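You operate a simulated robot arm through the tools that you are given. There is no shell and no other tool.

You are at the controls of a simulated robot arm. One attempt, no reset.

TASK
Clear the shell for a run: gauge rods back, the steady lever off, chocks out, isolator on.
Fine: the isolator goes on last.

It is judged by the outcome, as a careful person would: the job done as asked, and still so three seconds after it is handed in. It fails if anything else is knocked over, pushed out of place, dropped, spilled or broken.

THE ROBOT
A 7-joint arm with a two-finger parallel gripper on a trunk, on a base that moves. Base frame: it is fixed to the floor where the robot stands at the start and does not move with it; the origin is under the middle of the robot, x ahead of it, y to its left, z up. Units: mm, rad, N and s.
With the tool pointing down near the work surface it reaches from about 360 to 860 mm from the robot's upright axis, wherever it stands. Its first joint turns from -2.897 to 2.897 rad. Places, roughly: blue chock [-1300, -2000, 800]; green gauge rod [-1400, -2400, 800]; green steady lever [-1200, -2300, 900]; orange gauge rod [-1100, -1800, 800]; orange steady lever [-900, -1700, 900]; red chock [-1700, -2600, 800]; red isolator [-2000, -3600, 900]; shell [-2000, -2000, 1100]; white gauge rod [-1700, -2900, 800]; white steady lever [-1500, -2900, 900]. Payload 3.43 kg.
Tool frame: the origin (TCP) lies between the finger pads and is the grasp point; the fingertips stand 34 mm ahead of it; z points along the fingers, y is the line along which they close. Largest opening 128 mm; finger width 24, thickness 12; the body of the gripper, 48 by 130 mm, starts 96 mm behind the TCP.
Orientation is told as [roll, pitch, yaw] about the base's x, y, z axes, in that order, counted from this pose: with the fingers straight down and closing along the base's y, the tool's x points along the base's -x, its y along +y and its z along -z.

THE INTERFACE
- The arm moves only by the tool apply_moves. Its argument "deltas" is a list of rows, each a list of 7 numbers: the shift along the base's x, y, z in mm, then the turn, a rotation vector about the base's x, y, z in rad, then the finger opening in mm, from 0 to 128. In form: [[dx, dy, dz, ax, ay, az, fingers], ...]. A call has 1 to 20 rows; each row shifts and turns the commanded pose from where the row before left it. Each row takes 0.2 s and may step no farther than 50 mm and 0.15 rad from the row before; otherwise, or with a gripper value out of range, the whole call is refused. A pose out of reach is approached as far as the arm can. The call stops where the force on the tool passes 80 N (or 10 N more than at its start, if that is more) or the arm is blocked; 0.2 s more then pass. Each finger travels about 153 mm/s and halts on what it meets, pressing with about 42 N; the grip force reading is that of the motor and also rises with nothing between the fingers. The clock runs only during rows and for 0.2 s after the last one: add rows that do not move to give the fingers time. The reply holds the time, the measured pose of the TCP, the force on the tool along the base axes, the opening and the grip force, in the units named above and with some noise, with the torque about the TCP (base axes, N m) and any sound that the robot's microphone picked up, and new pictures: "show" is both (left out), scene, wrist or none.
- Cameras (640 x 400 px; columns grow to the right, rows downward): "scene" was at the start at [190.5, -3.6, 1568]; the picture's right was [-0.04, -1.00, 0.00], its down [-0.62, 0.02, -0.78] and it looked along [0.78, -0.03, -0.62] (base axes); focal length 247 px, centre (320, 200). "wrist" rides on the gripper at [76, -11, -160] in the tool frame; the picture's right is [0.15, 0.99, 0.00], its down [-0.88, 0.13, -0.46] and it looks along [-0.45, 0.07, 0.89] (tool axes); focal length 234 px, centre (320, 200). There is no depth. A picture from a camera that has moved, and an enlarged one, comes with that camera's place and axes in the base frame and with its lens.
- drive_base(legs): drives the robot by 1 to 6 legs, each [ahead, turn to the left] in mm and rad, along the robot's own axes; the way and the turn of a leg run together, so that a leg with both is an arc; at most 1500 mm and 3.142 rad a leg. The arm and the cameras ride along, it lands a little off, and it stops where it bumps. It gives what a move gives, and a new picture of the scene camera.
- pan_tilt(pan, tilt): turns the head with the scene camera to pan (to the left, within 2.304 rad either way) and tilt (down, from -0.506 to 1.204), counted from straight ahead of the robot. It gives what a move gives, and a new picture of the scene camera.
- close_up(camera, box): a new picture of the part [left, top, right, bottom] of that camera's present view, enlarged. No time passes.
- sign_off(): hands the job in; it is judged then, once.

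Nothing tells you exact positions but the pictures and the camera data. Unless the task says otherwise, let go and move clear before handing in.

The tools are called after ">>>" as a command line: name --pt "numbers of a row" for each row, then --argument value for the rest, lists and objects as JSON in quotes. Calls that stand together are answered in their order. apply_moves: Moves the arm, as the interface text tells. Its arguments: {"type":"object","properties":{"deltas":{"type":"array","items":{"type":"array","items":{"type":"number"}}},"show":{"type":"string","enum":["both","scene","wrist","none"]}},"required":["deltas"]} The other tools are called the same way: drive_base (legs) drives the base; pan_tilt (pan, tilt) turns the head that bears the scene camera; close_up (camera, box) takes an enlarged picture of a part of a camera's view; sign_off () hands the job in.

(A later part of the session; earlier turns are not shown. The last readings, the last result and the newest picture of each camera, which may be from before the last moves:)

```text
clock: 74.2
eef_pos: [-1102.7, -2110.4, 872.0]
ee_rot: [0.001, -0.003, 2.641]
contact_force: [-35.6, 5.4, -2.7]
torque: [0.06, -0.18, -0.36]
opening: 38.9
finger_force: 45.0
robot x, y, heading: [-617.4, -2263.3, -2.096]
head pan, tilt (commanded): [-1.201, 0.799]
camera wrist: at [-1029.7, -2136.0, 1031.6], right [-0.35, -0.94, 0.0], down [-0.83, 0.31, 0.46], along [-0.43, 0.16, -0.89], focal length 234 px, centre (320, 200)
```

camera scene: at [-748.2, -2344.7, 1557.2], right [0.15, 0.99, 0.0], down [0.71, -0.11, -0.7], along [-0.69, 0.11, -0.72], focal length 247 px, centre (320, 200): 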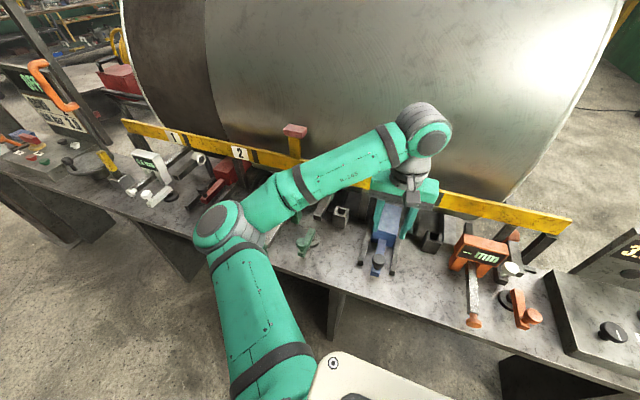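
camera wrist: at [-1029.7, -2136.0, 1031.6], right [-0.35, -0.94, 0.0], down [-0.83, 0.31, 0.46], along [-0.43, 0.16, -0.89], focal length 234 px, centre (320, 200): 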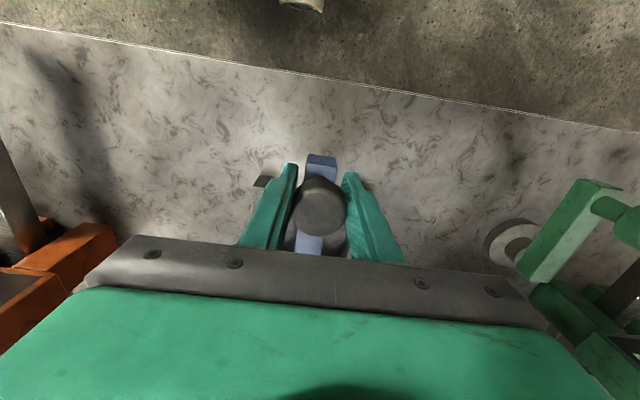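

It resists firmly, so the chock is at its stop. I'll relax, release, and rise.

>>> apply_moves --pt "-3 1.7 0 0 0 0 10" --pt "0 0 0 0 0 0 54" --pt "0 0 0 0 0 0 54" --pt "0 0 45 0 0 0 60" --pt "0 0 45 0 0 0 60" --pt "0 0 45 0 0 0 60" --pt "0 0 45 0 0 0 60" --pt "20 -11 40 0 0 0 60" --pt "20 -11 40 0 0 0 60" --show "both"

>>> close_up --camera "wrist" --box '[200, 60, 440, 240]'

```text
clock: 76.2
eef_pos: [-1061.2, -2130.7, 1132.8]
ee_rot: [0.0, 0.002, 2.636]
contact_force: [-0.3, -1.1, -0.5]
torque: [-0.03, 0.0, 0.03]
opening: 60.1
finger_force: 0.0
robot x, y, heading: [-614.0, -2265.6, -2.099]
head pan, tilt (commanded): [-1.201, 0.799]
camera scene: at [-748.3, -2344.7, 1557.2], right [0.15, 0.99, 0.0], down [0.71, -0.11, -0.7], along [-0.69, 0.11, -0.72], focal length 247 px, centre (320, 200)
camera wrist: at [-990.2, -2156.6, 1291.8], right [-0.35, -0.94, 0.0], down [-0.83, 0.31, 0.45], along [-0.43, 0.16, -0.89], focal length 234 px, centre (320, 200)
```

scene: 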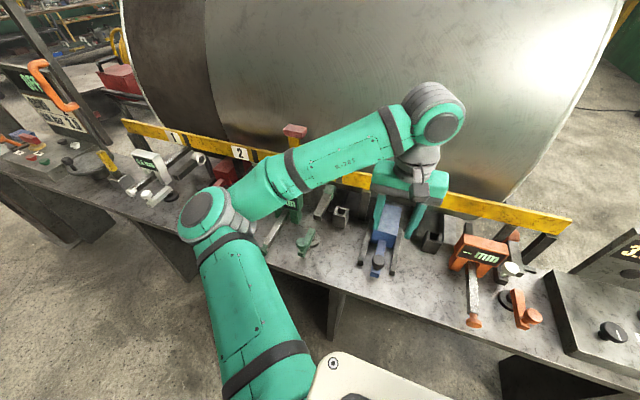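
wrist: 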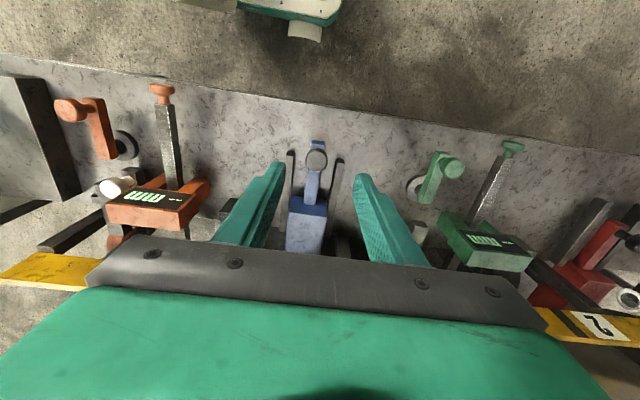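

```text
2.22 times, centred on (320, 150) of wrist
camera zoom: at [-990.2, -2156.6, 1291.8], right [-0.35, -0.94, 0.0], down [-0.83, 0.31, 0.45], along [-0.43, 0.16, -0.89], focal length 520 px, centre (320, 311)
```

zoom: 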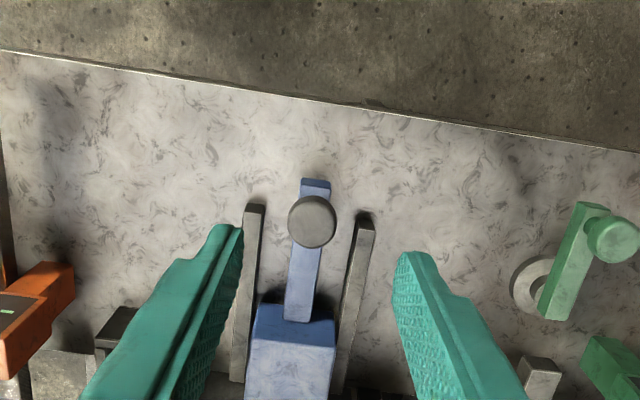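

Blue chock is out and clear. Red chock (around (-1513,-2675)) and white rod cap (around (-1595,-3004)) are both still in, so I'll drive along to reach them.

>>> drive_base --legs '[[0, 0.02], [900, 0]]'

>>> close_up --camera "scene" --box '[0, 100, 320, 300]'

```text
clock: 81.3
eef_pos: [-1502.9, -2911.3, 1132.6]
ee_rot: [0.002, 0.0, 2.64]
contact_force: [0.5, -0.8, 0.5]
torque: [-0.01, -0.02, -0.04]
opening: 60.0
finger_force: 0.1
robot x, y, heading: [-1054.5, -3046.5, -2.089]
head pan, tilt (commanded): [-1.201, 0.799]
camera scene: at [-1187.5, -3125.1, 1557.3], right [0.15, 0.99, 0.0], down [0.71, -0.11, -0.7], along [-0.69, 0.11, -0.72], focal length 247 px, centre (320, 200)
```

scene: 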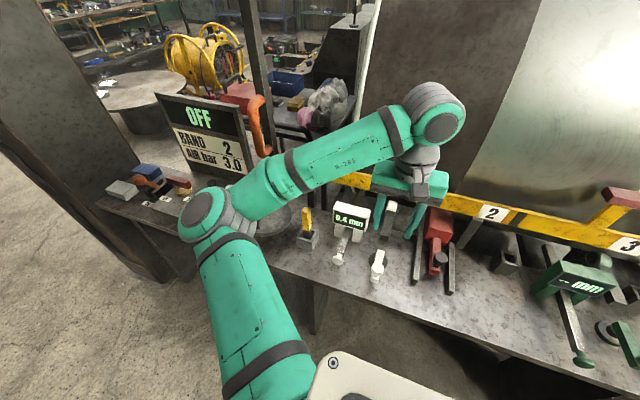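

```text
2.00 times, centred on (160, 200) of scene
camera zoom: at [-1187.5, -3125.1, 1557.3], right [0.15, 0.99, 0.0], down [0.71, -0.11, -0.7], along [-0.69, 0.11, -0.72], focal length 495 px, centre (640, 200)
```

zoom: 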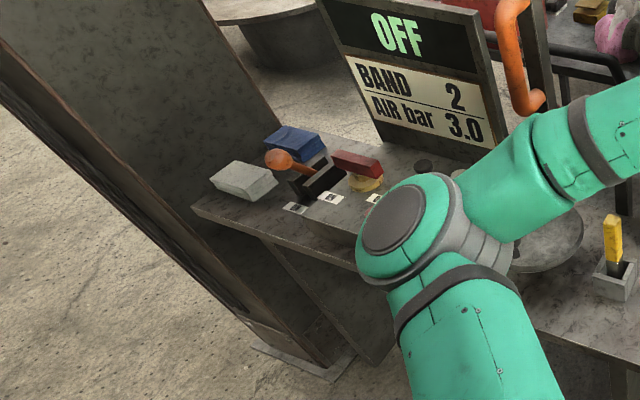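

>>> close_up --camera "scene" --box '[280, 180, 480, 300]'

>>> apply_moves --pt "-10 0 0 0 0 0 60" --show "wrist"

>>> close_up --camera "wrist" --box '[200, 50, 520, 250]'

```text
3.20 times, centred on (380, 240) of scene
camera zoom: at [-1187.5, -3125.1, 1557.3], right [0.15, 0.99, 0.0], down [0.71, -0.11, -0.7], along [-0.69, 0.11, -0.72], focal length 792 px, centre (128, 72)
```

zoom: 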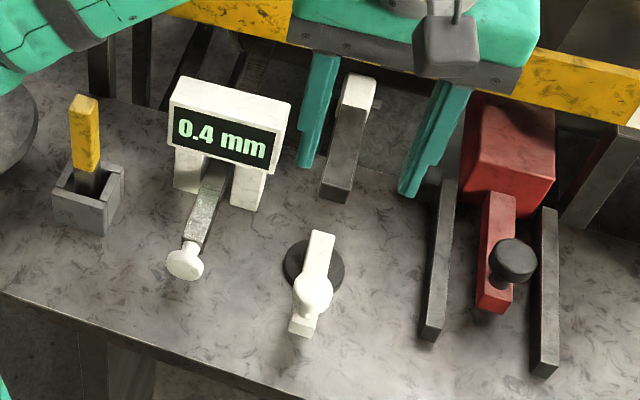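

```text
clock: 81.7
eef_pos: [-1513.6, -2912.6, 1132.4]
ee_rot: [0.0, 0.001, 2.641]
contact_force: [-0.6, -0.6, 0.2]
torque: [-0.03, -0.04, 0.02]
opening: 60.0
finger_force: 0.1
robot x, y, heading: [-1055.8, -3046.2, -2.097]
head pan, tilt (commanded): [-1.201, 0.799]
camera wrist: at [-1440.9, -2937.8, 1291.9], right [-0.35, -0.94, 0.0], down [-0.84, 0.31, 0.46], along [-0.43, 0.16, -0.89], focal length 234 px, centre (320, 200)
```

wrist: 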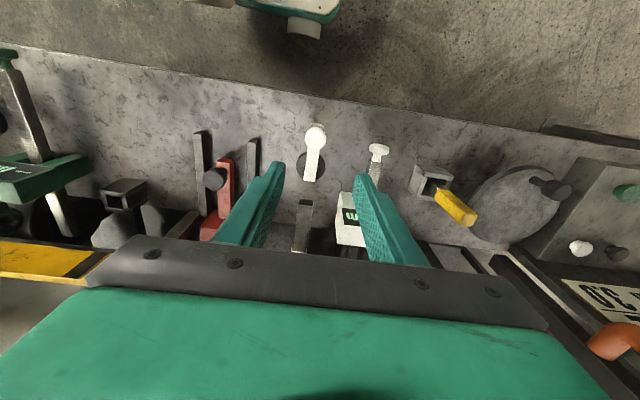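

```text
2.00 times, centred on (360, 150) of wrist
camera zoom: at [-1440.9, -2937.8, 1291.9], right [-0.35, -0.94, 0.0], down [-0.84, 0.31, 0.46], along [-0.43, 0.16, -0.89], focal length 468 px, centre (240, 300)
```

zoom: 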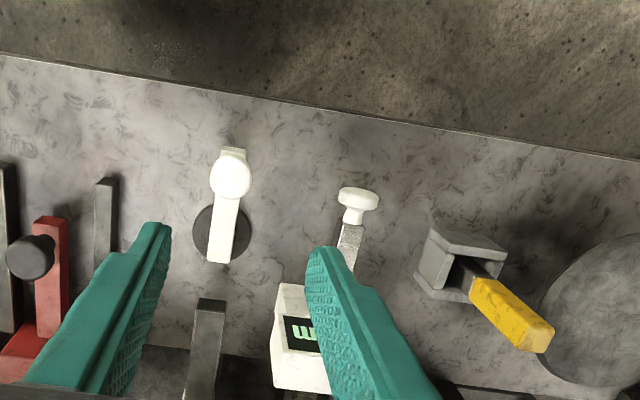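

The white rod reads 0.4 mm with its cap near (-1594,-3002,844); the white lever is already off. I'll go above the white cap, keeping clear of the yellow-handled tool in its holder.

>>> apply_moves --pt "-27 -30 0 0 0 0 70" --pt "-27 -30 0 0 0 0 70" --pt "-26.4 -29.4 0 0 0 0 70" --pt "0 0 -40 0 0 0 70" --pt "0 0 -40 0 0 0 70" --pt "0 0 -40 0 0 0 70" --pt "0 0 0 0 0 0 70" --show "both"

>>> close_up --camera "wrist" --box '[200, 80, 440, 230]'

```text
clock: 83.3
eef_pos: [-1594.5, -3001.0, 1012.8]
ee_rot: [-0.001, 0.0, 2.641]
contact_force: [-0.4, 1.5, -0.5]
torque: [0.0, 0.0, 0.02]
opening: 70.1
finger_force: 0.0
robot x, y, heading: [-1056.5, -3046.5, -2.09]
head pan, tilt (commanded): [-1.201, 0.799]
camera scene: at [-1187.5, -3125.1, 1557.2], right [0.15, 0.99, 0.0], down [0.71, -0.11, -0.7], along [-0.69, 0.11, -0.72], focal length 247 px, centre (320, 200)
camera wrist: at [-1521.9, -3027.5, 1172.8], right [-0.35, -0.94, 0.0], down [-0.83, 0.31, 0.46], along [-0.43, 0.16, -0.89], focal length 234 px, centre (320, 200)
```

scene: 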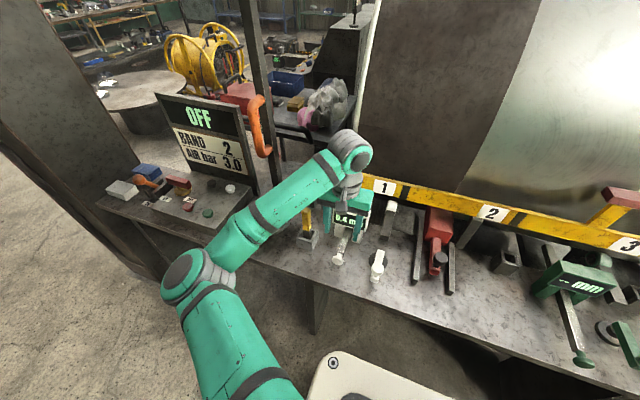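
wrist: 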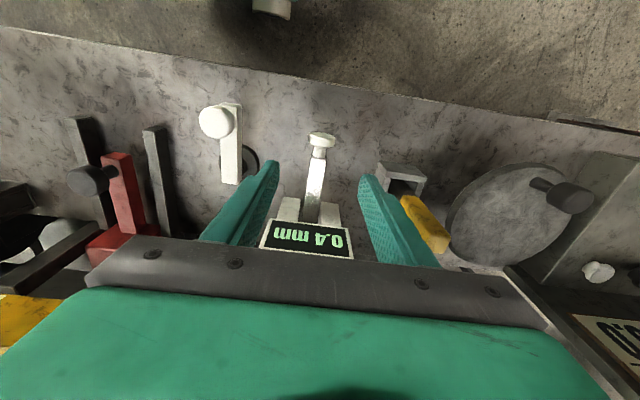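

```text
2.67 times, centred on (320, 155) of wrist
camera zoom: at [-1521.9, -3027.5, 1172.8], right [-0.35, -0.94, 0.0], down [-0.83, 0.31, 0.46], along [-0.43, 0.16, -0.89], focal length 624 px, centre (320, 320)
```

zoom: 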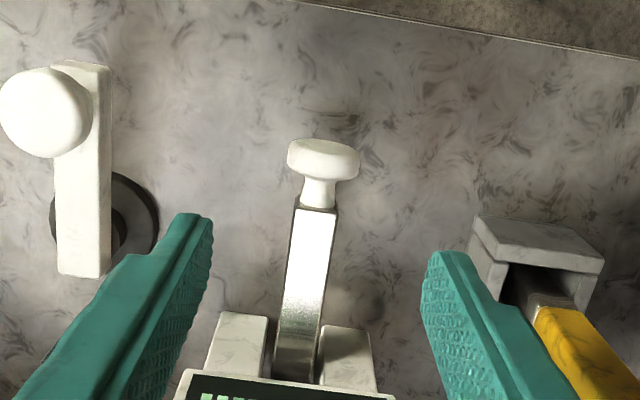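

>>> apply_moves --pt "2 -2 -40 0 0 0 66" --pt "0 0 -45 0 0 0 66" --pt "0 0 -40 0 0 0 66" --pt "0 0 -25 0 0 0 66" --pt "0 0 -15 0 0 0 66" --pt "0 0 0 0 0 0 66" --show "wrist"

>>> close_up --camera "wrist" --box '[220, 100, 420, 250]'

```text
clock: 84.7
eef_pos: [-1591.4, -3001.6, 845.8]
ee_rot: [0.001, 0.001, 2.639]
contact_force: [-0.5, 1.1, 0.2]
torque: [0.01, -0.02, 0.03]
opening: 66.0
finger_force: 0.1
robot x, y, heading: [-1053.5, -3047.3, -2.094]
head pan, tilt (commanded): [-1.201, 0.799]
camera wrist: at [-1518.7, -3027.9, 1006.0], right [-0.35, -0.94, 0.0], down [-0.83, 0.31, 0.46], along [-0.43, 0.16, -0.89], focal length 234 px, centre (320, 200)
```

wrist: 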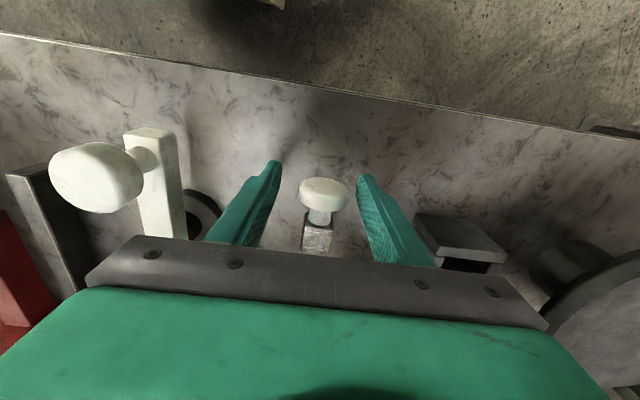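

```text
2.67 times, centred on (320, 175) of wrist
camera zoom: at [-1518.7, -3027.9, 1006.0], right [-0.35, -0.94, 0.0], down [-0.83, 0.31, 0.46], along [-0.43, 0.16, -0.89], focal length 624 px, centre (320, 267)
```

zoom: 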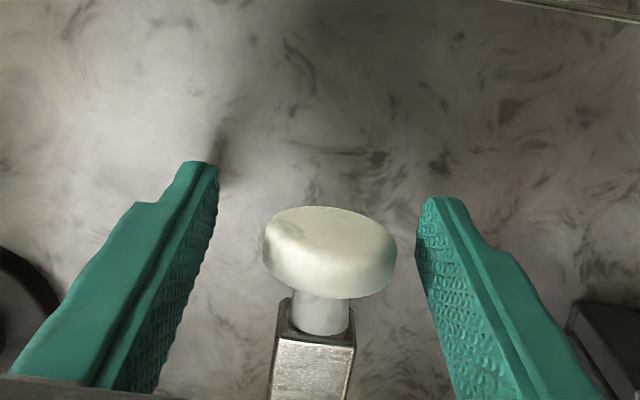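

>>> apply_moves --pt "-1.6 -3.0 0 0 0 0 66" --pt "0 0 0 0 0 0 10" --pt "0 0 0 0 0 0 10" --pt "0 0 0 0 0 0 10" --show "none"

```text
clock: 85.7
eef_pos: [-1592.6, -3004.1, 846.7]
ee_rot: [-0.003, -0.001, 2.639]
contact_force: [5.4, 9.5, -2.5]
torque: [0.41, 0.49, -0.33]
opening: 36.3
finger_force: 45.3
robot x, y, heading: [-1057.4, -3045.9, -2.094]
head pan, tilt (commanded): [-1.201, 0.799]
```

>>> apply_moves --pt "6.6 -2.9 0 0 0 0 10" --pt "6.1 -3.4 0 0 0 0 10" --pt "6.1 -3.4 0 0 0 0 10" --pt "6.1 -3.4 0 0 0 0 10" --show "wrist"

```text
clock: 86.7
eef_pos: [-1567.3, -3018.4, 845.6]
ee_rot: [0.0, 0.002, 2.64]
contact_force: [3.7, 9.1, -13.8]
torque: [0.29, 0.48, -0.03]
opening: 36.7
finger_force: 45.1
robot x, y, heading: [-1053.8, -3043.6, -2.09]
head pan, tilt (commanded): [-1.201, 0.799]
camera wrist: at [-1495.1, -3044.5, 1005.9], right [-0.35, -0.94, 0.0], down [-0.84, 0.31, 0.46], along [-0.43, 0.16, -0.89], focal length 234 px, centre (320, 200)
```

wrist: 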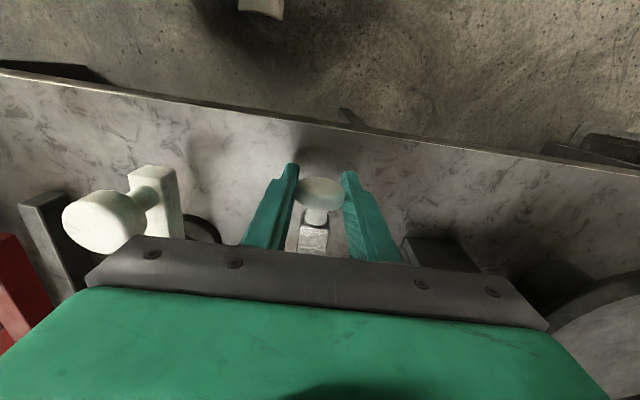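

>>> apply_moves --pt "6.1 -3.4 0 0 0 0 10" --pt "6.1 -3.4 0 0 0 0 10" --pt "6.1 -3.4 0 0 0 0 10" --pt "4.4 -2.4 0 0 0 0 10" --show "wrist"

```text
clock: 87.7
eef_pos: [-1546.0, -3030.9, 845.6]
ee_rot: [0.0, 0.0, 2.642]
contact_force: [4.8, 12.1, -16.9]
torque: [0.11, 0.67, -0.16]
opening: 36.9
finger_force: 44.8
robot x, y, heading: [-1052.6, -3047.1, -2.092]
head pan, tilt (commanded): [-1.201, 0.799]
camera wrist: at [-1472.6, -3056.9, 1005.9], right [-0.35, -0.94, 0.0], down [-0.83, 0.31, 0.46], along [-0.43, 0.16, -0.89], focal length 234 px, centre (320, 200)
```

wrist: 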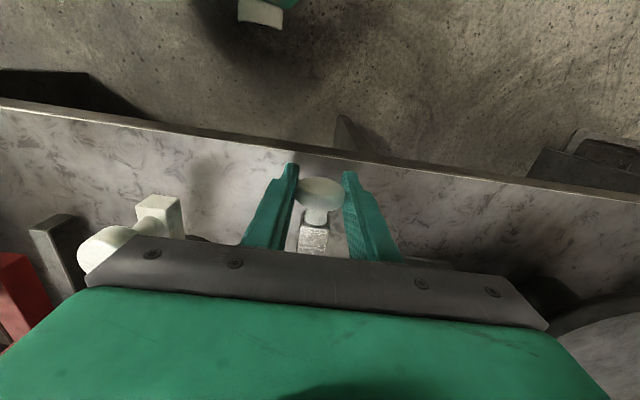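

>>> apply_moves --pt "4.4 -2.4 0 0 0 0 10" --pt "3.5 -1.9 0 0 0 0 10" --pt "0 0 0 0 0 0 10" --show "none"

```text
clock: 88.5
eef_pos: [-1538.5, -3034.7, 848.9]
ee_rot: [0.002, -0.003, 2.641]
contact_force: [-19.8, 24.7, -6.0]
torque: [0.07, 0.12, -0.14]
opening: 36.9
finger_force: 44.8
robot x, y, heading: [-1054.8, -3044.3, -2.094]
head pan, tilt (commanded): [-1.201, 0.799]
```

The rod has met its back stop. I'll release, rise and check the display.

>>> apply_moves --pt "-1.7 1 0 0 0 0 10" --pt "0 0 0 0 0 0 66" --pt "0 0 0 0 0 0 66" --pt "0 0 40 0 0 0 66" --pt "0 0 45 0 0 0 66" --pt "0 0 45 0 0 0 66" --pt "0 0 45 0 0 0 66" --pt "0 0 45 0 0 0 66" --pt "0 0 0 0 0 0 66" --show "both"

>>> close_up --camera "scene" --box '[280, 180, 480, 300]'

>>> close_up --camera "wrist" --box '[40, 60, 440, 310]'

```text
clock: 90.5
eef_pos: [-1537.5, -3033.3, 1069.2]
ee_rot: [0.002, 0.0, 2.639]
contact_force: [-0.4, -0.1, 0.4]
torque: [0.01, -0.02, 0.0]
opening: 66.1
finger_force: 0.0
robot x, y, heading: [-1052.1, -3047.9, -2.094]
head pan, tilt (commanded): [-1.201, 0.799]
camera scene: at [-1187.5, -3125.0, 1557.3], right [0.15, 0.99, 0.0], down [0.71, -0.11, -0.7], along [-0.69, 0.11, -0.72], focal length 247 px, centre (320, 200)
camera wrist: at [-1465.3, -3059.8, 1228.5], right [-0.35, -0.94, 0.0], down [-0.83, 0.31, 0.46], along [-0.43, 0.16, -0.89], focal length 234 px, centre (320, 200)
```

scene: 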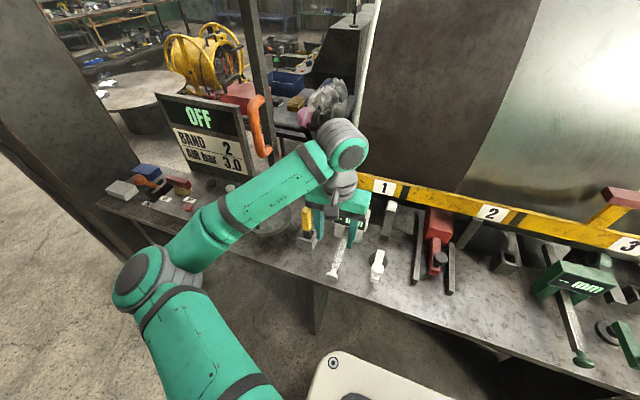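
wrist: 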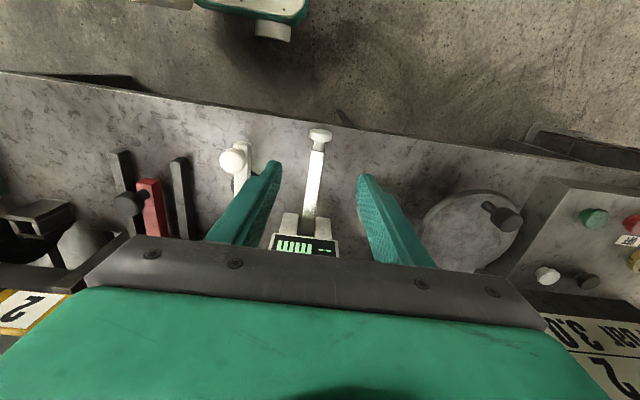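

```text
3.20 times, centred on (380, 240) of scene
camera zoom: at [-1187.5, -3125.0, 1557.3], right [0.15, 0.99, 0.0], down [0.71, -0.11, -0.7], along [-0.69, 0.11, -0.72], focal length 792 px, centre (128, 72)
```

zoom: 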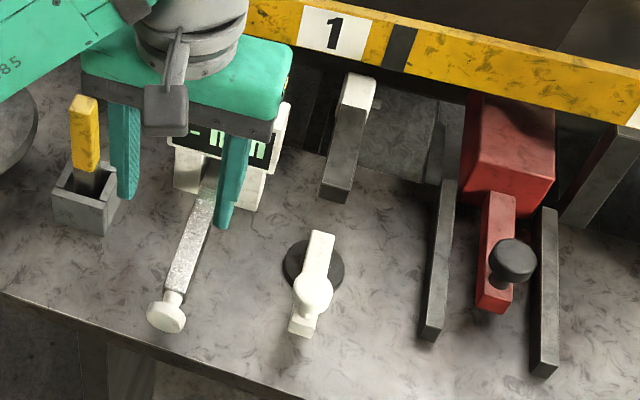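

```text
1.60 times, centred on (240, 185) of wrist
camera zoom: at [-1465.3, -3059.8, 1228.5], right [-0.35, -0.94, 0.0], down [-0.83, 0.31, 0.46], along [-0.43, 0.16, -0.89], focal length 375 px, centre (448, 224)
```

zoom: 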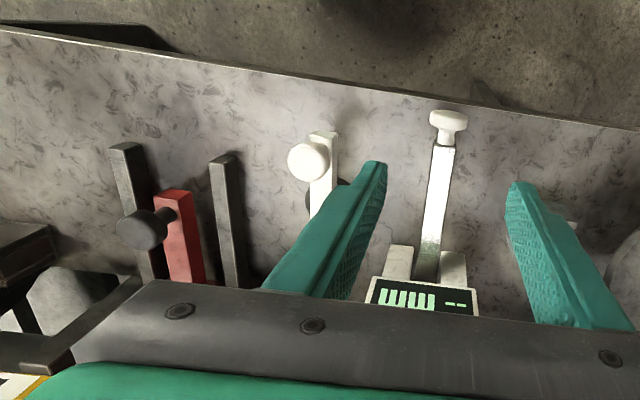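

White rod shows "--" and is back. Now the red chock: its knob is near (-1527,-2697,887); I'll move above it.

>>> apply_moves --pt "1.5 48 0 0 0 0 60" --pt "1.5 48 0 0 0 0 60" --pt "1.5 48 0 0 0 0 60" --pt "1.5 48 0 0 0 0 60" --pt "1.5 48 0 0 0 0 60" --pt "1.5 48 0 0 0 0 60" --pt "1.5 47 0 0 0 0 60" --pt "0 0 -40 0 0 0 60" --pt "0 0 0 0 0 0 60" --show "both"

>>> close_up --camera "wrist" --box '[200, 60, 440, 240]'

```text
clock: 92.5
eef_pos: [-1527.3, -2700.6, 1029.2]
ee_rot: [-0.001, -0.001, 2.641]
contact_force: [0.9, -0.3, -0.6]
torque: [0.07, -0.07, 0.01]
opening: 60.1
finger_force: 0.0
robot x, y, heading: [-1052.5, -3046.0, -2.087]
head pan, tilt (commanded): [-1.201, 0.799]
camera scene: at [-1187.1, -3125.8, 1557.3], right [0.15, 0.99, 0.0], down [0.71, -0.1, -0.7], along [-0.69, 0.1, -0.72], focal length 247 px, centre (320, 200)
camera wrist: at [-1454.3, -2726.6, 1188.0], right [-0.34, -0.94, 0.0], down [-0.84, 0.31, 0.46], along [-0.43, 0.16, -0.89], focal length 234 px, centre (320, 200)
```

scene: 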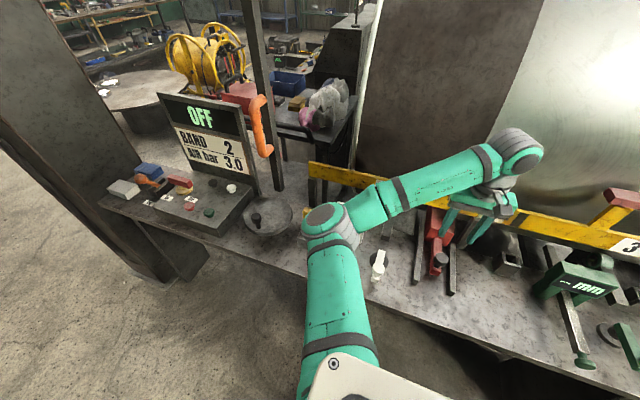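
wrist: 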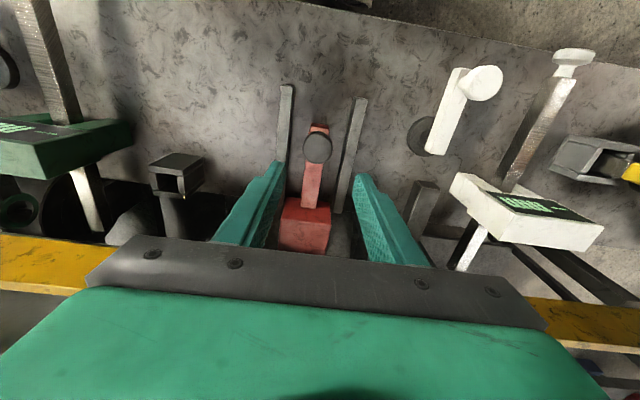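

```text
2.22 times, centred on (320, 150) of wrist
camera zoom: at [-1454.3, -2726.6, 1188.0], right [-0.34, -0.94, 0.0], down [-0.84, 0.31, 0.46], along [-0.43, 0.16, -0.89], focal length 520 px, centre (320, 311)
```

zoom: 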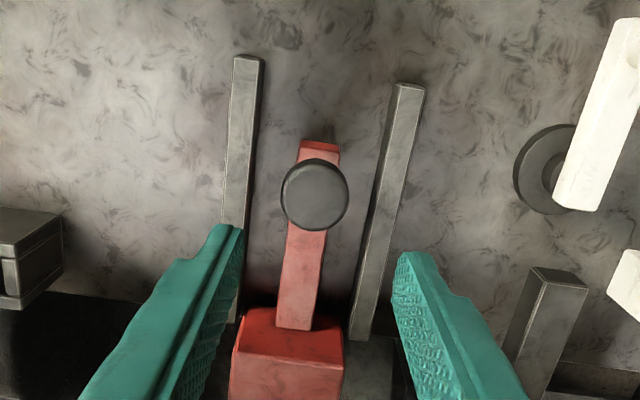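

>>> apply_moves --pt "3.6 2.6 -40 0 0 0 54" --pt "0 0 -40 0 0 0 54" --pt "0 0 -35 0 0 0 54" --pt "0 0 -25 0 0 0 54" --pt "0 0 -15 0 0 0 54" --pt "0 0 0 0 0 0 54" --show "wrist"

>>> close_up --camera "wrist" --box '[220, 100, 420, 250]'

```text
clock: 93.9
eef_pos: [-1523.6, -2699.3, 873.4]
ee_rot: [0.0, 0.001, 2.64]
contact_force: [-0.5, -0.8, 0.5]
torque: [0.0, -0.03, 0.01]
opening: 54.1
finger_force: 0.1
robot x, y, heading: [-1054.3, -3048.5, -2.091]
head pan, tilt (commanded): [-1.201, 0.799]
camera wrist: at [-1451.7, -2724.6, 1032.6], right [-0.35, -0.94, 0.0], down [-0.83, 0.31, 0.46], along [-0.43, 0.16, -0.89], focal length 234 px, centre (320, 200)
```

wrist: 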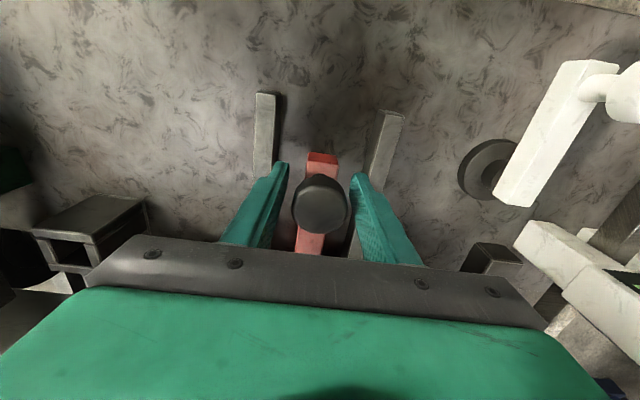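

```text
2.67 times, centred on (320, 175) of wrist
camera zoom: at [-1451.7, -2724.6, 1032.6], right [-0.35, -0.94, 0.0], down [-0.83, 0.31, 0.46], along [-0.43, 0.16, -0.89], focal length 624 px, centre (320, 267)
```

zoom: 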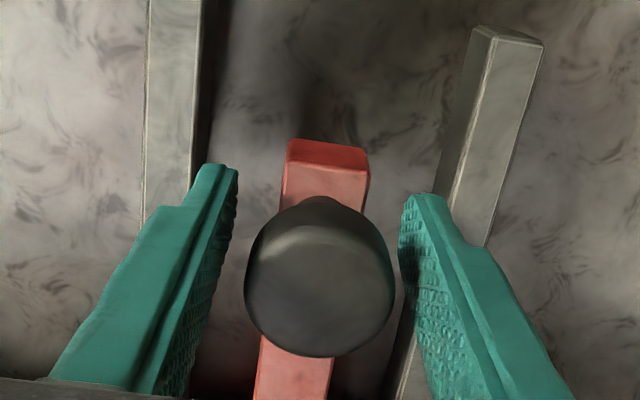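

>>> apply_moves --pt "1.7 -1 0 0 0 0 54" --pt "0 0 0 0 0 0 10" --pt "0 0 0 0 0 0 10" --pt "0 0 0 0 0 0 10" --pt "6.1 -3.4 0 0 0 0 10" --pt "6.1 -3.4 0 0 0 0 10" --pt "6.1 -3.4 0 0 0 0 10" --show "wrist"

```text
clock: 95.5
eef_pos: [-1505.6, -2710.3, 873.3]
ee_rot: [0.001, -0.003, 2.642]
contact_force: [-6.7, -1.7, 8.1]
torque: [-0.65, -0.71, 0.0]
opening: 38.9
finger_force: 45.1
robot x, y, heading: [-1056.9, -3046.3, -2.095]
head pan, tilt (commanded): [-1.201, 0.799]
camera wrist: at [-1432.6, -2735.8, 1031.8], right [-0.35, -0.94, 0.0], down [-0.83, 0.31, 0.46], along [-0.43, 0.16, -0.89], focal length 234 px, centre (320, 200)
```

wrist: 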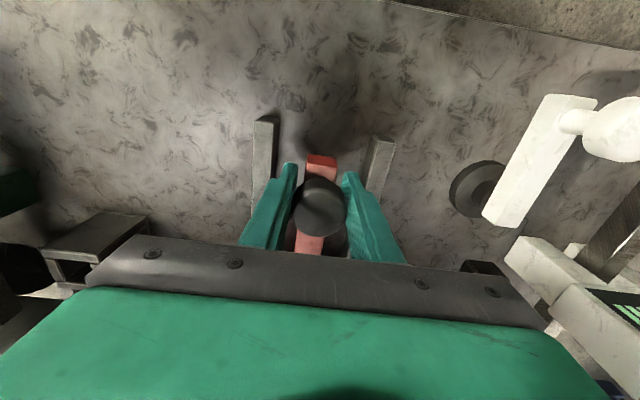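

It moves freely. I'll continue pulling the red chock out.

>>> apply_moves --pt "7 -3.9 0 0 0 0 10" --pt "7 -3.9 0 0 0 0 10" --pt "7 -3.9 0 0 0 0 10" --pt "7 -3.9 0 0 0 0 10" --show "wrist"

```text
clock: 96.5
eef_pos: [-1476.8, -2725.8, 872.3]
ee_rot: [0.002, 0.001, 2.641]
contact_force: [-10.4, -9.3, -1.3]
torque: [0.95, 0.91, -0.13]
opening: 38.5
finger_force: 45.1
robot x, y, heading: [-1055.5, -3045.1, -2.096]
head pan, tilt (commanded): [-1.201, 0.799]
camera wrist: at [-1404.2, -2751.2, 1031.8], right [-0.34, -0.94, 0.0], down [-0.84, 0.31, 0.46], along [-0.43, 0.16, -0.89], focal length 234 px, centre (320, 200)
```

wrist: 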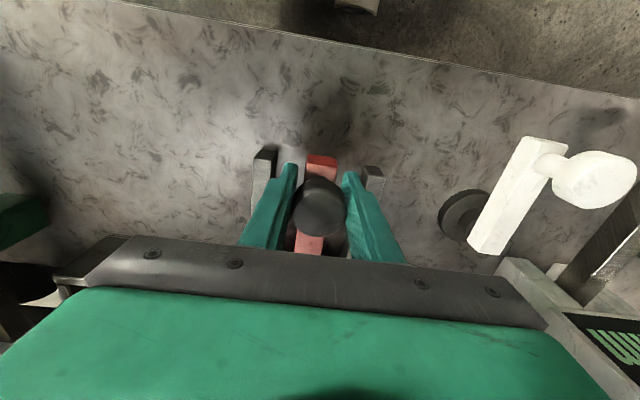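

>>> apply_moves --pt "6.4 -4.8 0 0 0 0 10" --pt "6.8 -4.1 0 0 0 0 10" --pt "6 -3.4 0 0 0 0 10" --show "none"

```text
clock: 97.3
eef_pos: [-1456.7, -2736.6, 872.2]
ee_rot: [-0.001, 0.002, 2.64]
contact_force: [-5.5, -0.1, -5.2]
torque: [-0.59, -0.58, 0.01]
opening: 38.8
finger_force: 45.2
robot x, y, heading: [-1053.3, -3043.2, -2.094]
head pan, tilt (commanded): [-1.201, 0.799]
```

>>> apply_moves --pt "5.2 -2.9 0 0 0 0 10" --pt "4.4 -2.4 0 0 0 0 10" --show "none"

```text
clock: 97.9
eef_pos: [-1450.5, -2739.9, 872.3]
ee_rot: [-0.001, -0.005, 2.641]
contact_force: [-23.7, 23.6, 1.6]
torque: [-0.42, 0.19, -0.21]
opening: 39.0
finger_force: 45.2
robot x, y, heading: [-1054.8, -3046.6, -2.089]
head pan, tilt (commanded): [-1.201, 0.799]
```

The red chock is at its stop (about 80 mm out). I'll relax, release and rise.

>>> apply_moves --pt "-3 1.7 0 0 0 0 10" --pt "0 0 0 0 0 0 54" --pt "0 0 0 0 0 0 54" --pt "0 0 45 0 0 0 60" --pt "0 0 45 0 0 0 60" --pt "0 0 45 0 0 0 60" --pt "0 0 45 0 0 0 60" --pt "30 -17 30 0 0 0 60" --pt "30 -17 30 0 0 0 60" --pt "0 0 0 0 0 0 60" --show "both"

>>> close_up --camera "scene" --box '[90, 90, 290, 230]'

>>> close_up --camera "wrist" --box '[200, 60, 440, 240]'

```text
clock: 100.1
eef_pos: [-1389.3, -2772.8, 1112.5]
ee_rot: [0.001, 0.0, 2.641]
contact_force: [-0.2, -0.6, -0.3]
torque: [0.03, 0.04, 0.03]
opening: 59.8
finger_force: 0.0
robot x, y, heading: [-1055.8, -3048.3, -2.089]
head pan, tilt (commanded): [-1.201, 0.799]
camera scene: at [-1187.4, -3125.0, 1557.3], right [0.15, 0.99, 0.0], down [0.71, -0.11, -0.7], along [-0.69, 0.11, -0.72], focal length 247 px, centre (320, 200)
camera wrist: at [-1315.9, -2799.5, 1270.9], right [-0.35, -0.94, 0.0], down [-0.84, 0.31, 0.46], along [-0.43, 0.16, -0.89], focal length 234 px, centre (320, 200)
```

scene: 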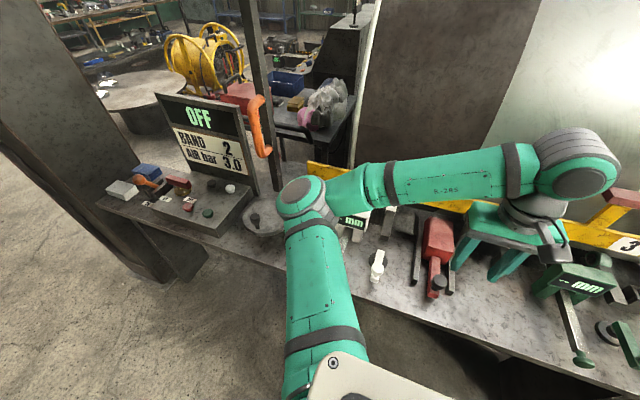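
wrist: 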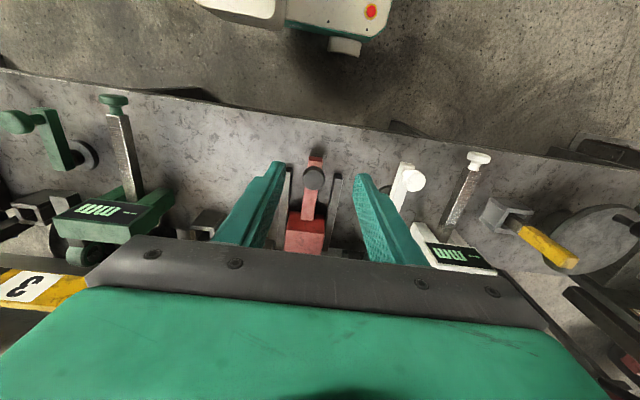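

```text
2.86 times, centred on (190, 160) of scene
camera zoom: at [-1187.4, -3125.0, 1557.3], right [0.15, 0.99, 0.0], down [0.71, -0.11, -0.7], along [-0.69, 0.11, -0.72], focal length 707 px, centre (691, 314)
```

zoom: 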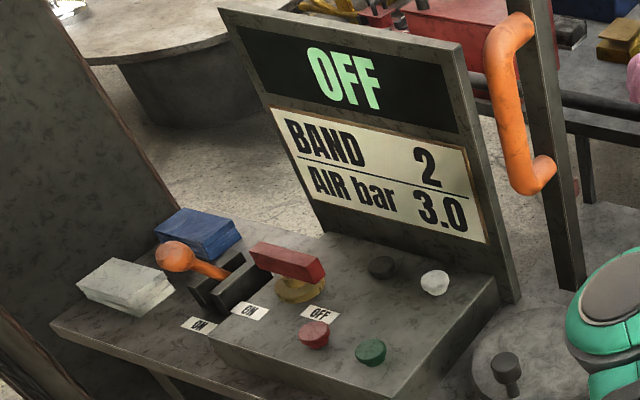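

```text
2.22 times, centred on (320, 150) of wrist
camera zoom: at [-1315.9, -2799.5, 1270.9], right [-0.35, -0.94, 0.0], down [-0.84, 0.31, 0.46], along [-0.43, 0.16, -0.89], focal length 520 px, centre (320, 311)
```

zoom: 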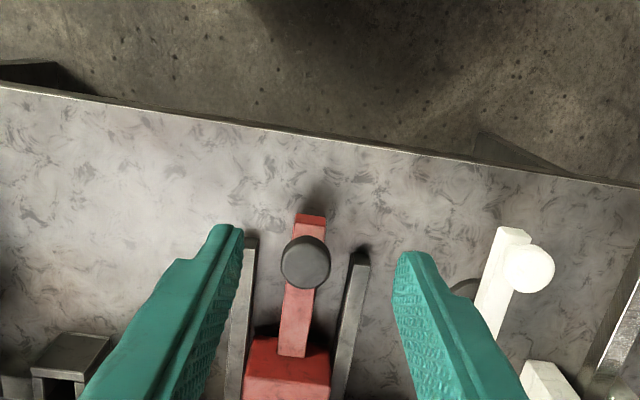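

Both chocks are out. The red isolator handle sits on a yellow disc at the far panel with ON/OFF labels. Before driving on, I'll check the way ahead.

>>> pan_tilt --pan -0.2 --tilt 0.6

>>> pan_tilt --pan -0.75 --tilt 0.7

>>> close_up --camera "scene" --box '[260, 160, 400, 260]'

```text
clock: 101.4
eef_pos: [-1388.6, -2772.1, 1110.6]
ee_rot: [0.0, -0.001, 2.643]
contact_force: [0.2, -0.1, 0.0]
torque: [-0.01, -0.01, -0.05]
opening: 60.2
finger_force: 0.1
robot x, y, heading: [-1054.0, -3043.2, -2.089]
head pan, tilt (commanded): [-0.201, 0.6]
camera scene: at [-1166.2, -3203.5, 1574.1], right [-0.75, 0.66, 0.0], down [0.37, 0.42, -0.83], along [-0.55, -0.62, -0.56], focal length 247 px, centre (320, 200)
```

scene: 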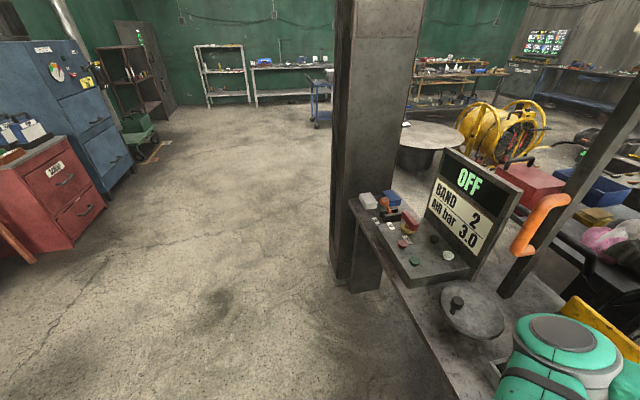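

```text
clock: 102.3
eef_pos: [-1388.6, -2771.8, 1111.3]
ee_rot: [-0.001, 0.0, 2.641]
contact_force: [-0.9, -0.7, -0.6]
torque: [0.02, 0.01, -0.01]
opening: 60.1
finger_force: 0.0
robot x, y, heading: [-1053.4, -3046.3, -2.09]
head pan, tilt (commanded): [-0.75, 0.7]
camera scene: at [-1188.8, -3162.3, 1565.5], right [-0.29, 0.96, 0.0], down [0.62, 0.19, -0.77], along [-0.73, -0.23, -0.64], focal length 247 px, centre (320, 200)
```

scene: 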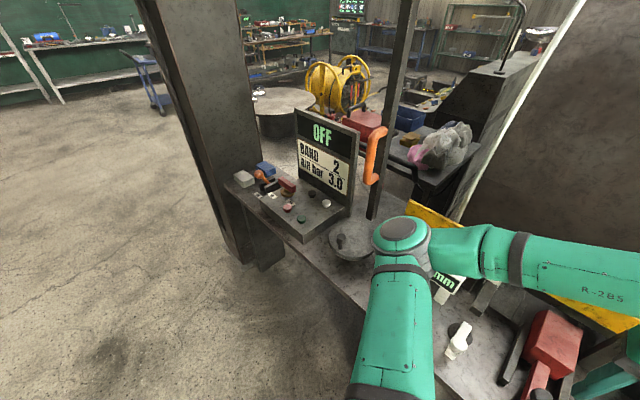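

```text
4.00 times, centred on (330, 210) of scene
camera zoom: at [-1188.8, -3162.3, 1565.5], right [-0.29, 0.96, 0.0], down [0.62, 0.19, -0.77], along [-0.73, -0.23, -0.64], focal length 989 px, centre (280, 160)
```

zoom: 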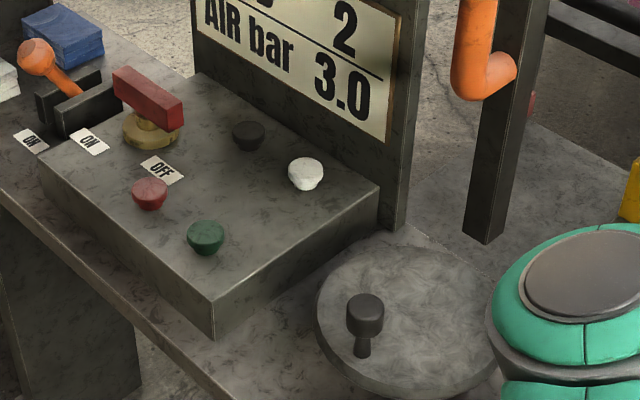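

The aisle is clear. I'll raise the arm slightly and drive up to the isolator panel.

>>> apply_moves --pt "0 0 40 0 0 0 60" --show "none"

>>> drive_base --legs '[[0, 0.015], [830, 0]]'

>>> pan_tilt --pan -1.2 --tilt 0.8

```text
clock: 102.7
eef_pos: [-1390.7, -2771.0, 1152.1]
ee_rot: [0.002, -0.002, 2.639]
contact_force: [-0.4, -0.7, -0.5]
torque: [0.0, -0.01, -0.02]
opening: 60.0
finger_force: 0.1
robot x, y, heading: [-1056.3, -3046.4, -2.095]
head pan, tilt (commanded): [-0.75, 0.7]
```

```text
clock: 107.5
eef_pos: [-1802.3, -3507.7, 1152.5]
ee_rot: [0.0, 0.002, 2.65]
contact_force: [0.0, -0.5, 0.4]
torque: [-0.04, -0.02, 0.01]
opening: 59.9
finger_force: 0.0
robot x, y, heading: [-1463.3, -3775.1, -2.078]
head pan, tilt (commanded): [-0.75, 0.7]
camera scene: at [-1595.5, -3895.8, 1565.5], right [-0.31, 0.95, 0.0], down [0.61, 0.2, -0.76], along [-0.73, -0.23, -0.64], focal length 247 px, centre (320, 200)
```

scene: 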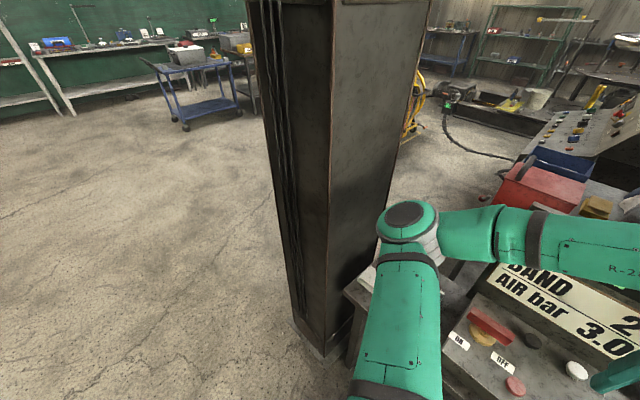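

```text
clock: 108.4
eef_pos: [-1801.1, -3506.7, 1150.7]
ee_rot: [-0.001, 0.0, 2.651]
contact_force: [0.4, 0.0, 0.7]
torque: [-0.03, -0.03, 0.0]
opening: 59.8
finger_force: 0.0
robot x, y, heading: [-1461.5, -3777.9, -2.081]
head pan, tilt (commanded): [-1.201, 0.799]
camera scene: at [-1594.5, -3858.6, 1557.3], right [0.14, 0.99, 0.0], down [0.71, -0.1, -0.7], along [-0.69, 0.1, -0.72], focal length 247 px, centre (320, 200)
```

scene: 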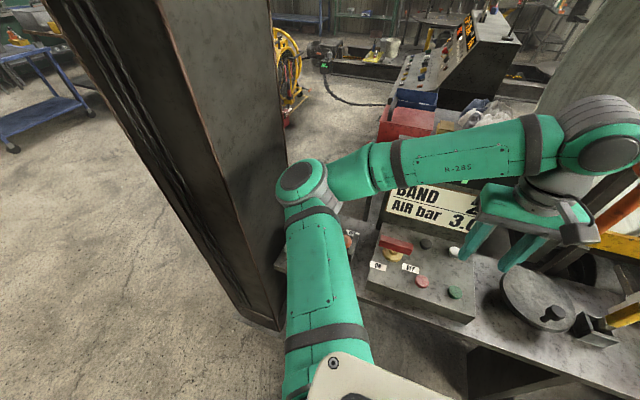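

The column is close to the elbow here, so I'll back up about 220 mm to give the arm room before reaching for the isolator.

>>> drive_base --legs '[[-220, 0]]'

>>> close_up --camera "scene" --box '[220, 160, 420, 300]'

```text
clock: 110.1
eef_pos: [-1692.6, -3311.3, 1151.4]
ee_rot: [-0.001, -0.001, 2.653]
contact_force: [-0.2, -0.1, 0.6]
torque: [0.01, 0.0, -0.01]
opening: 60.0
finger_force: 0.1
robot x, y, heading: [-1354.7, -3579.1, -2.076]
head pan, tilt (commanded): [-1.201, 0.799]
camera scene: at [-1484.9, -3662.5, 1557.3], right [0.14, 0.99, 0.0], down [0.71, -0.1, -0.7], along [-0.69, 0.1, -0.72], focal length 247 px, centre (320, 200)
```

scene: 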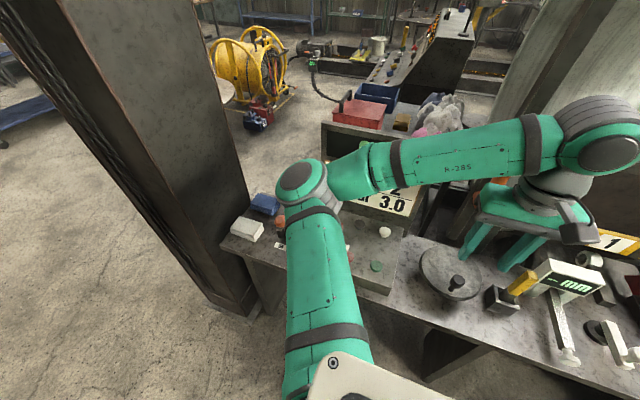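

```text
2.86 times, centred on (320, 230) of scene
camera zoom: at [-1484.9, -3662.5, 1557.3], right [0.14, 0.99, 0.0], down [0.71, -0.1, -0.7], along [-0.69, 0.1, -0.72], focal length 707 px, centre (320, 114)
```

zoom: 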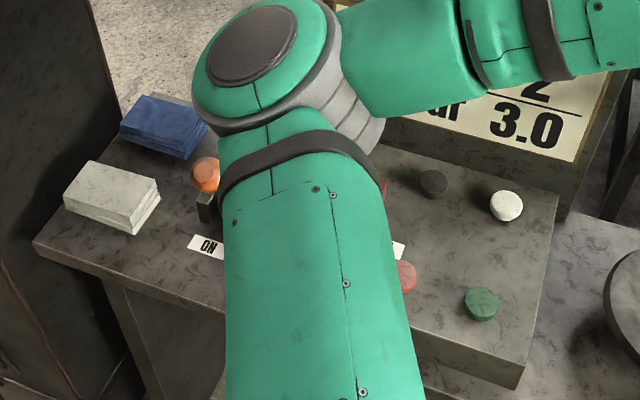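

I'm now positioned with room. I'll move the gripper over the panel, staying in front of the display board, to look down at the isolator.

>>> apply_moves --pt "-29.3 -37 0 0 0 0 60" --pt "-29.3 -37 0 0 0 0 60" --pt "-29.3 -37 0 0 0 0 60" --pt "-29.3 -37 0 0 0 0 60" --pt "-29.3 -37 0 0 0 0 60" --pt "-29.3 -37 0 0 0 0 60" --pt "-29.3 -37 0 0 0 0 60" --pt "-29.3 -37 0 0 0 0 60" --pt "0 0 0 0 0 0 60" --show "both"

>>> close_up --camera "wrist" --box '[200, 60, 440, 240]'

```text
clock: 112.1
eef_pos: [-1927.5, -3608.9, 1151.0]
ee_rot: [0.002, 0.0, 2.657]
contact_force: [0.1, 0.3, 0.1]
torque: [-0.02, 0.0, -0.01]
opening: 59.8
finger_force: 0.0
robot x, y, heading: [-1351.3, -3581.4, -2.082]
head pan, tilt (commanded): [-1.201, 0.799]
camera scene: at [-1485.0, -3662.5, 1557.2], right [0.14, 0.99, 0.0], down [0.71, -0.1, -0.7], along [-0.69, 0.1, -0.72], focal length 247 px, centre (320, 200)
camera wrist: at [-1853.7, -3633.7, 1310.9], right [-0.33, -0.94, 0.0], down [-0.84, 0.3, 0.46], along [-0.43, 0.15, -0.89], focal length 234 px, centre (320, 200)
```

scene: 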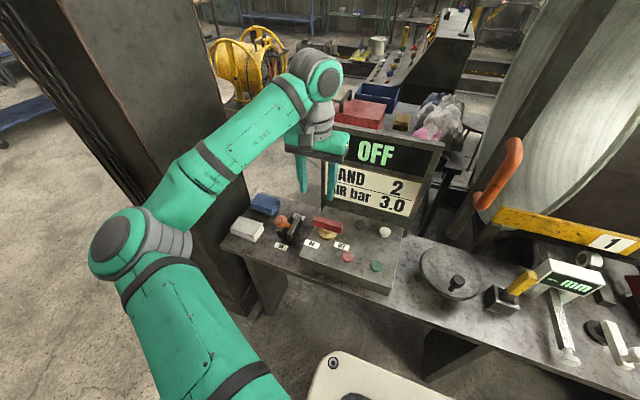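
wrist: 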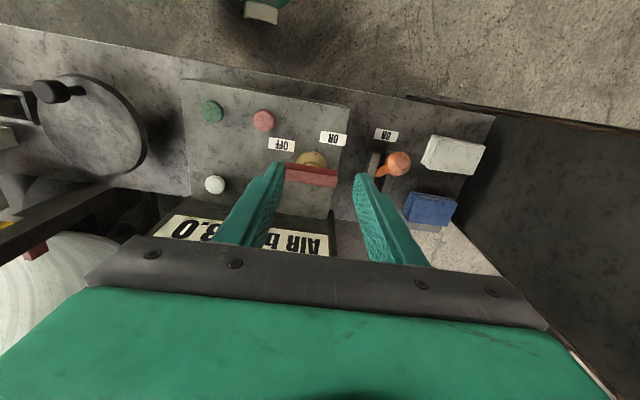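

```text
2.22 times, centred on (320, 150) of wrist
camera zoom: at [-1853.7, -3633.7, 1310.9], right [-0.33, -0.94, 0.0], down [-0.84, 0.3, 0.46], along [-0.43, 0.15, -0.89], focal length 520 px, centre (320, 311)
```

zoom: 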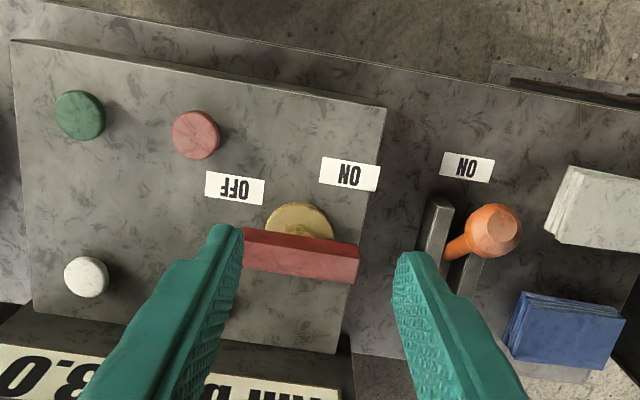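

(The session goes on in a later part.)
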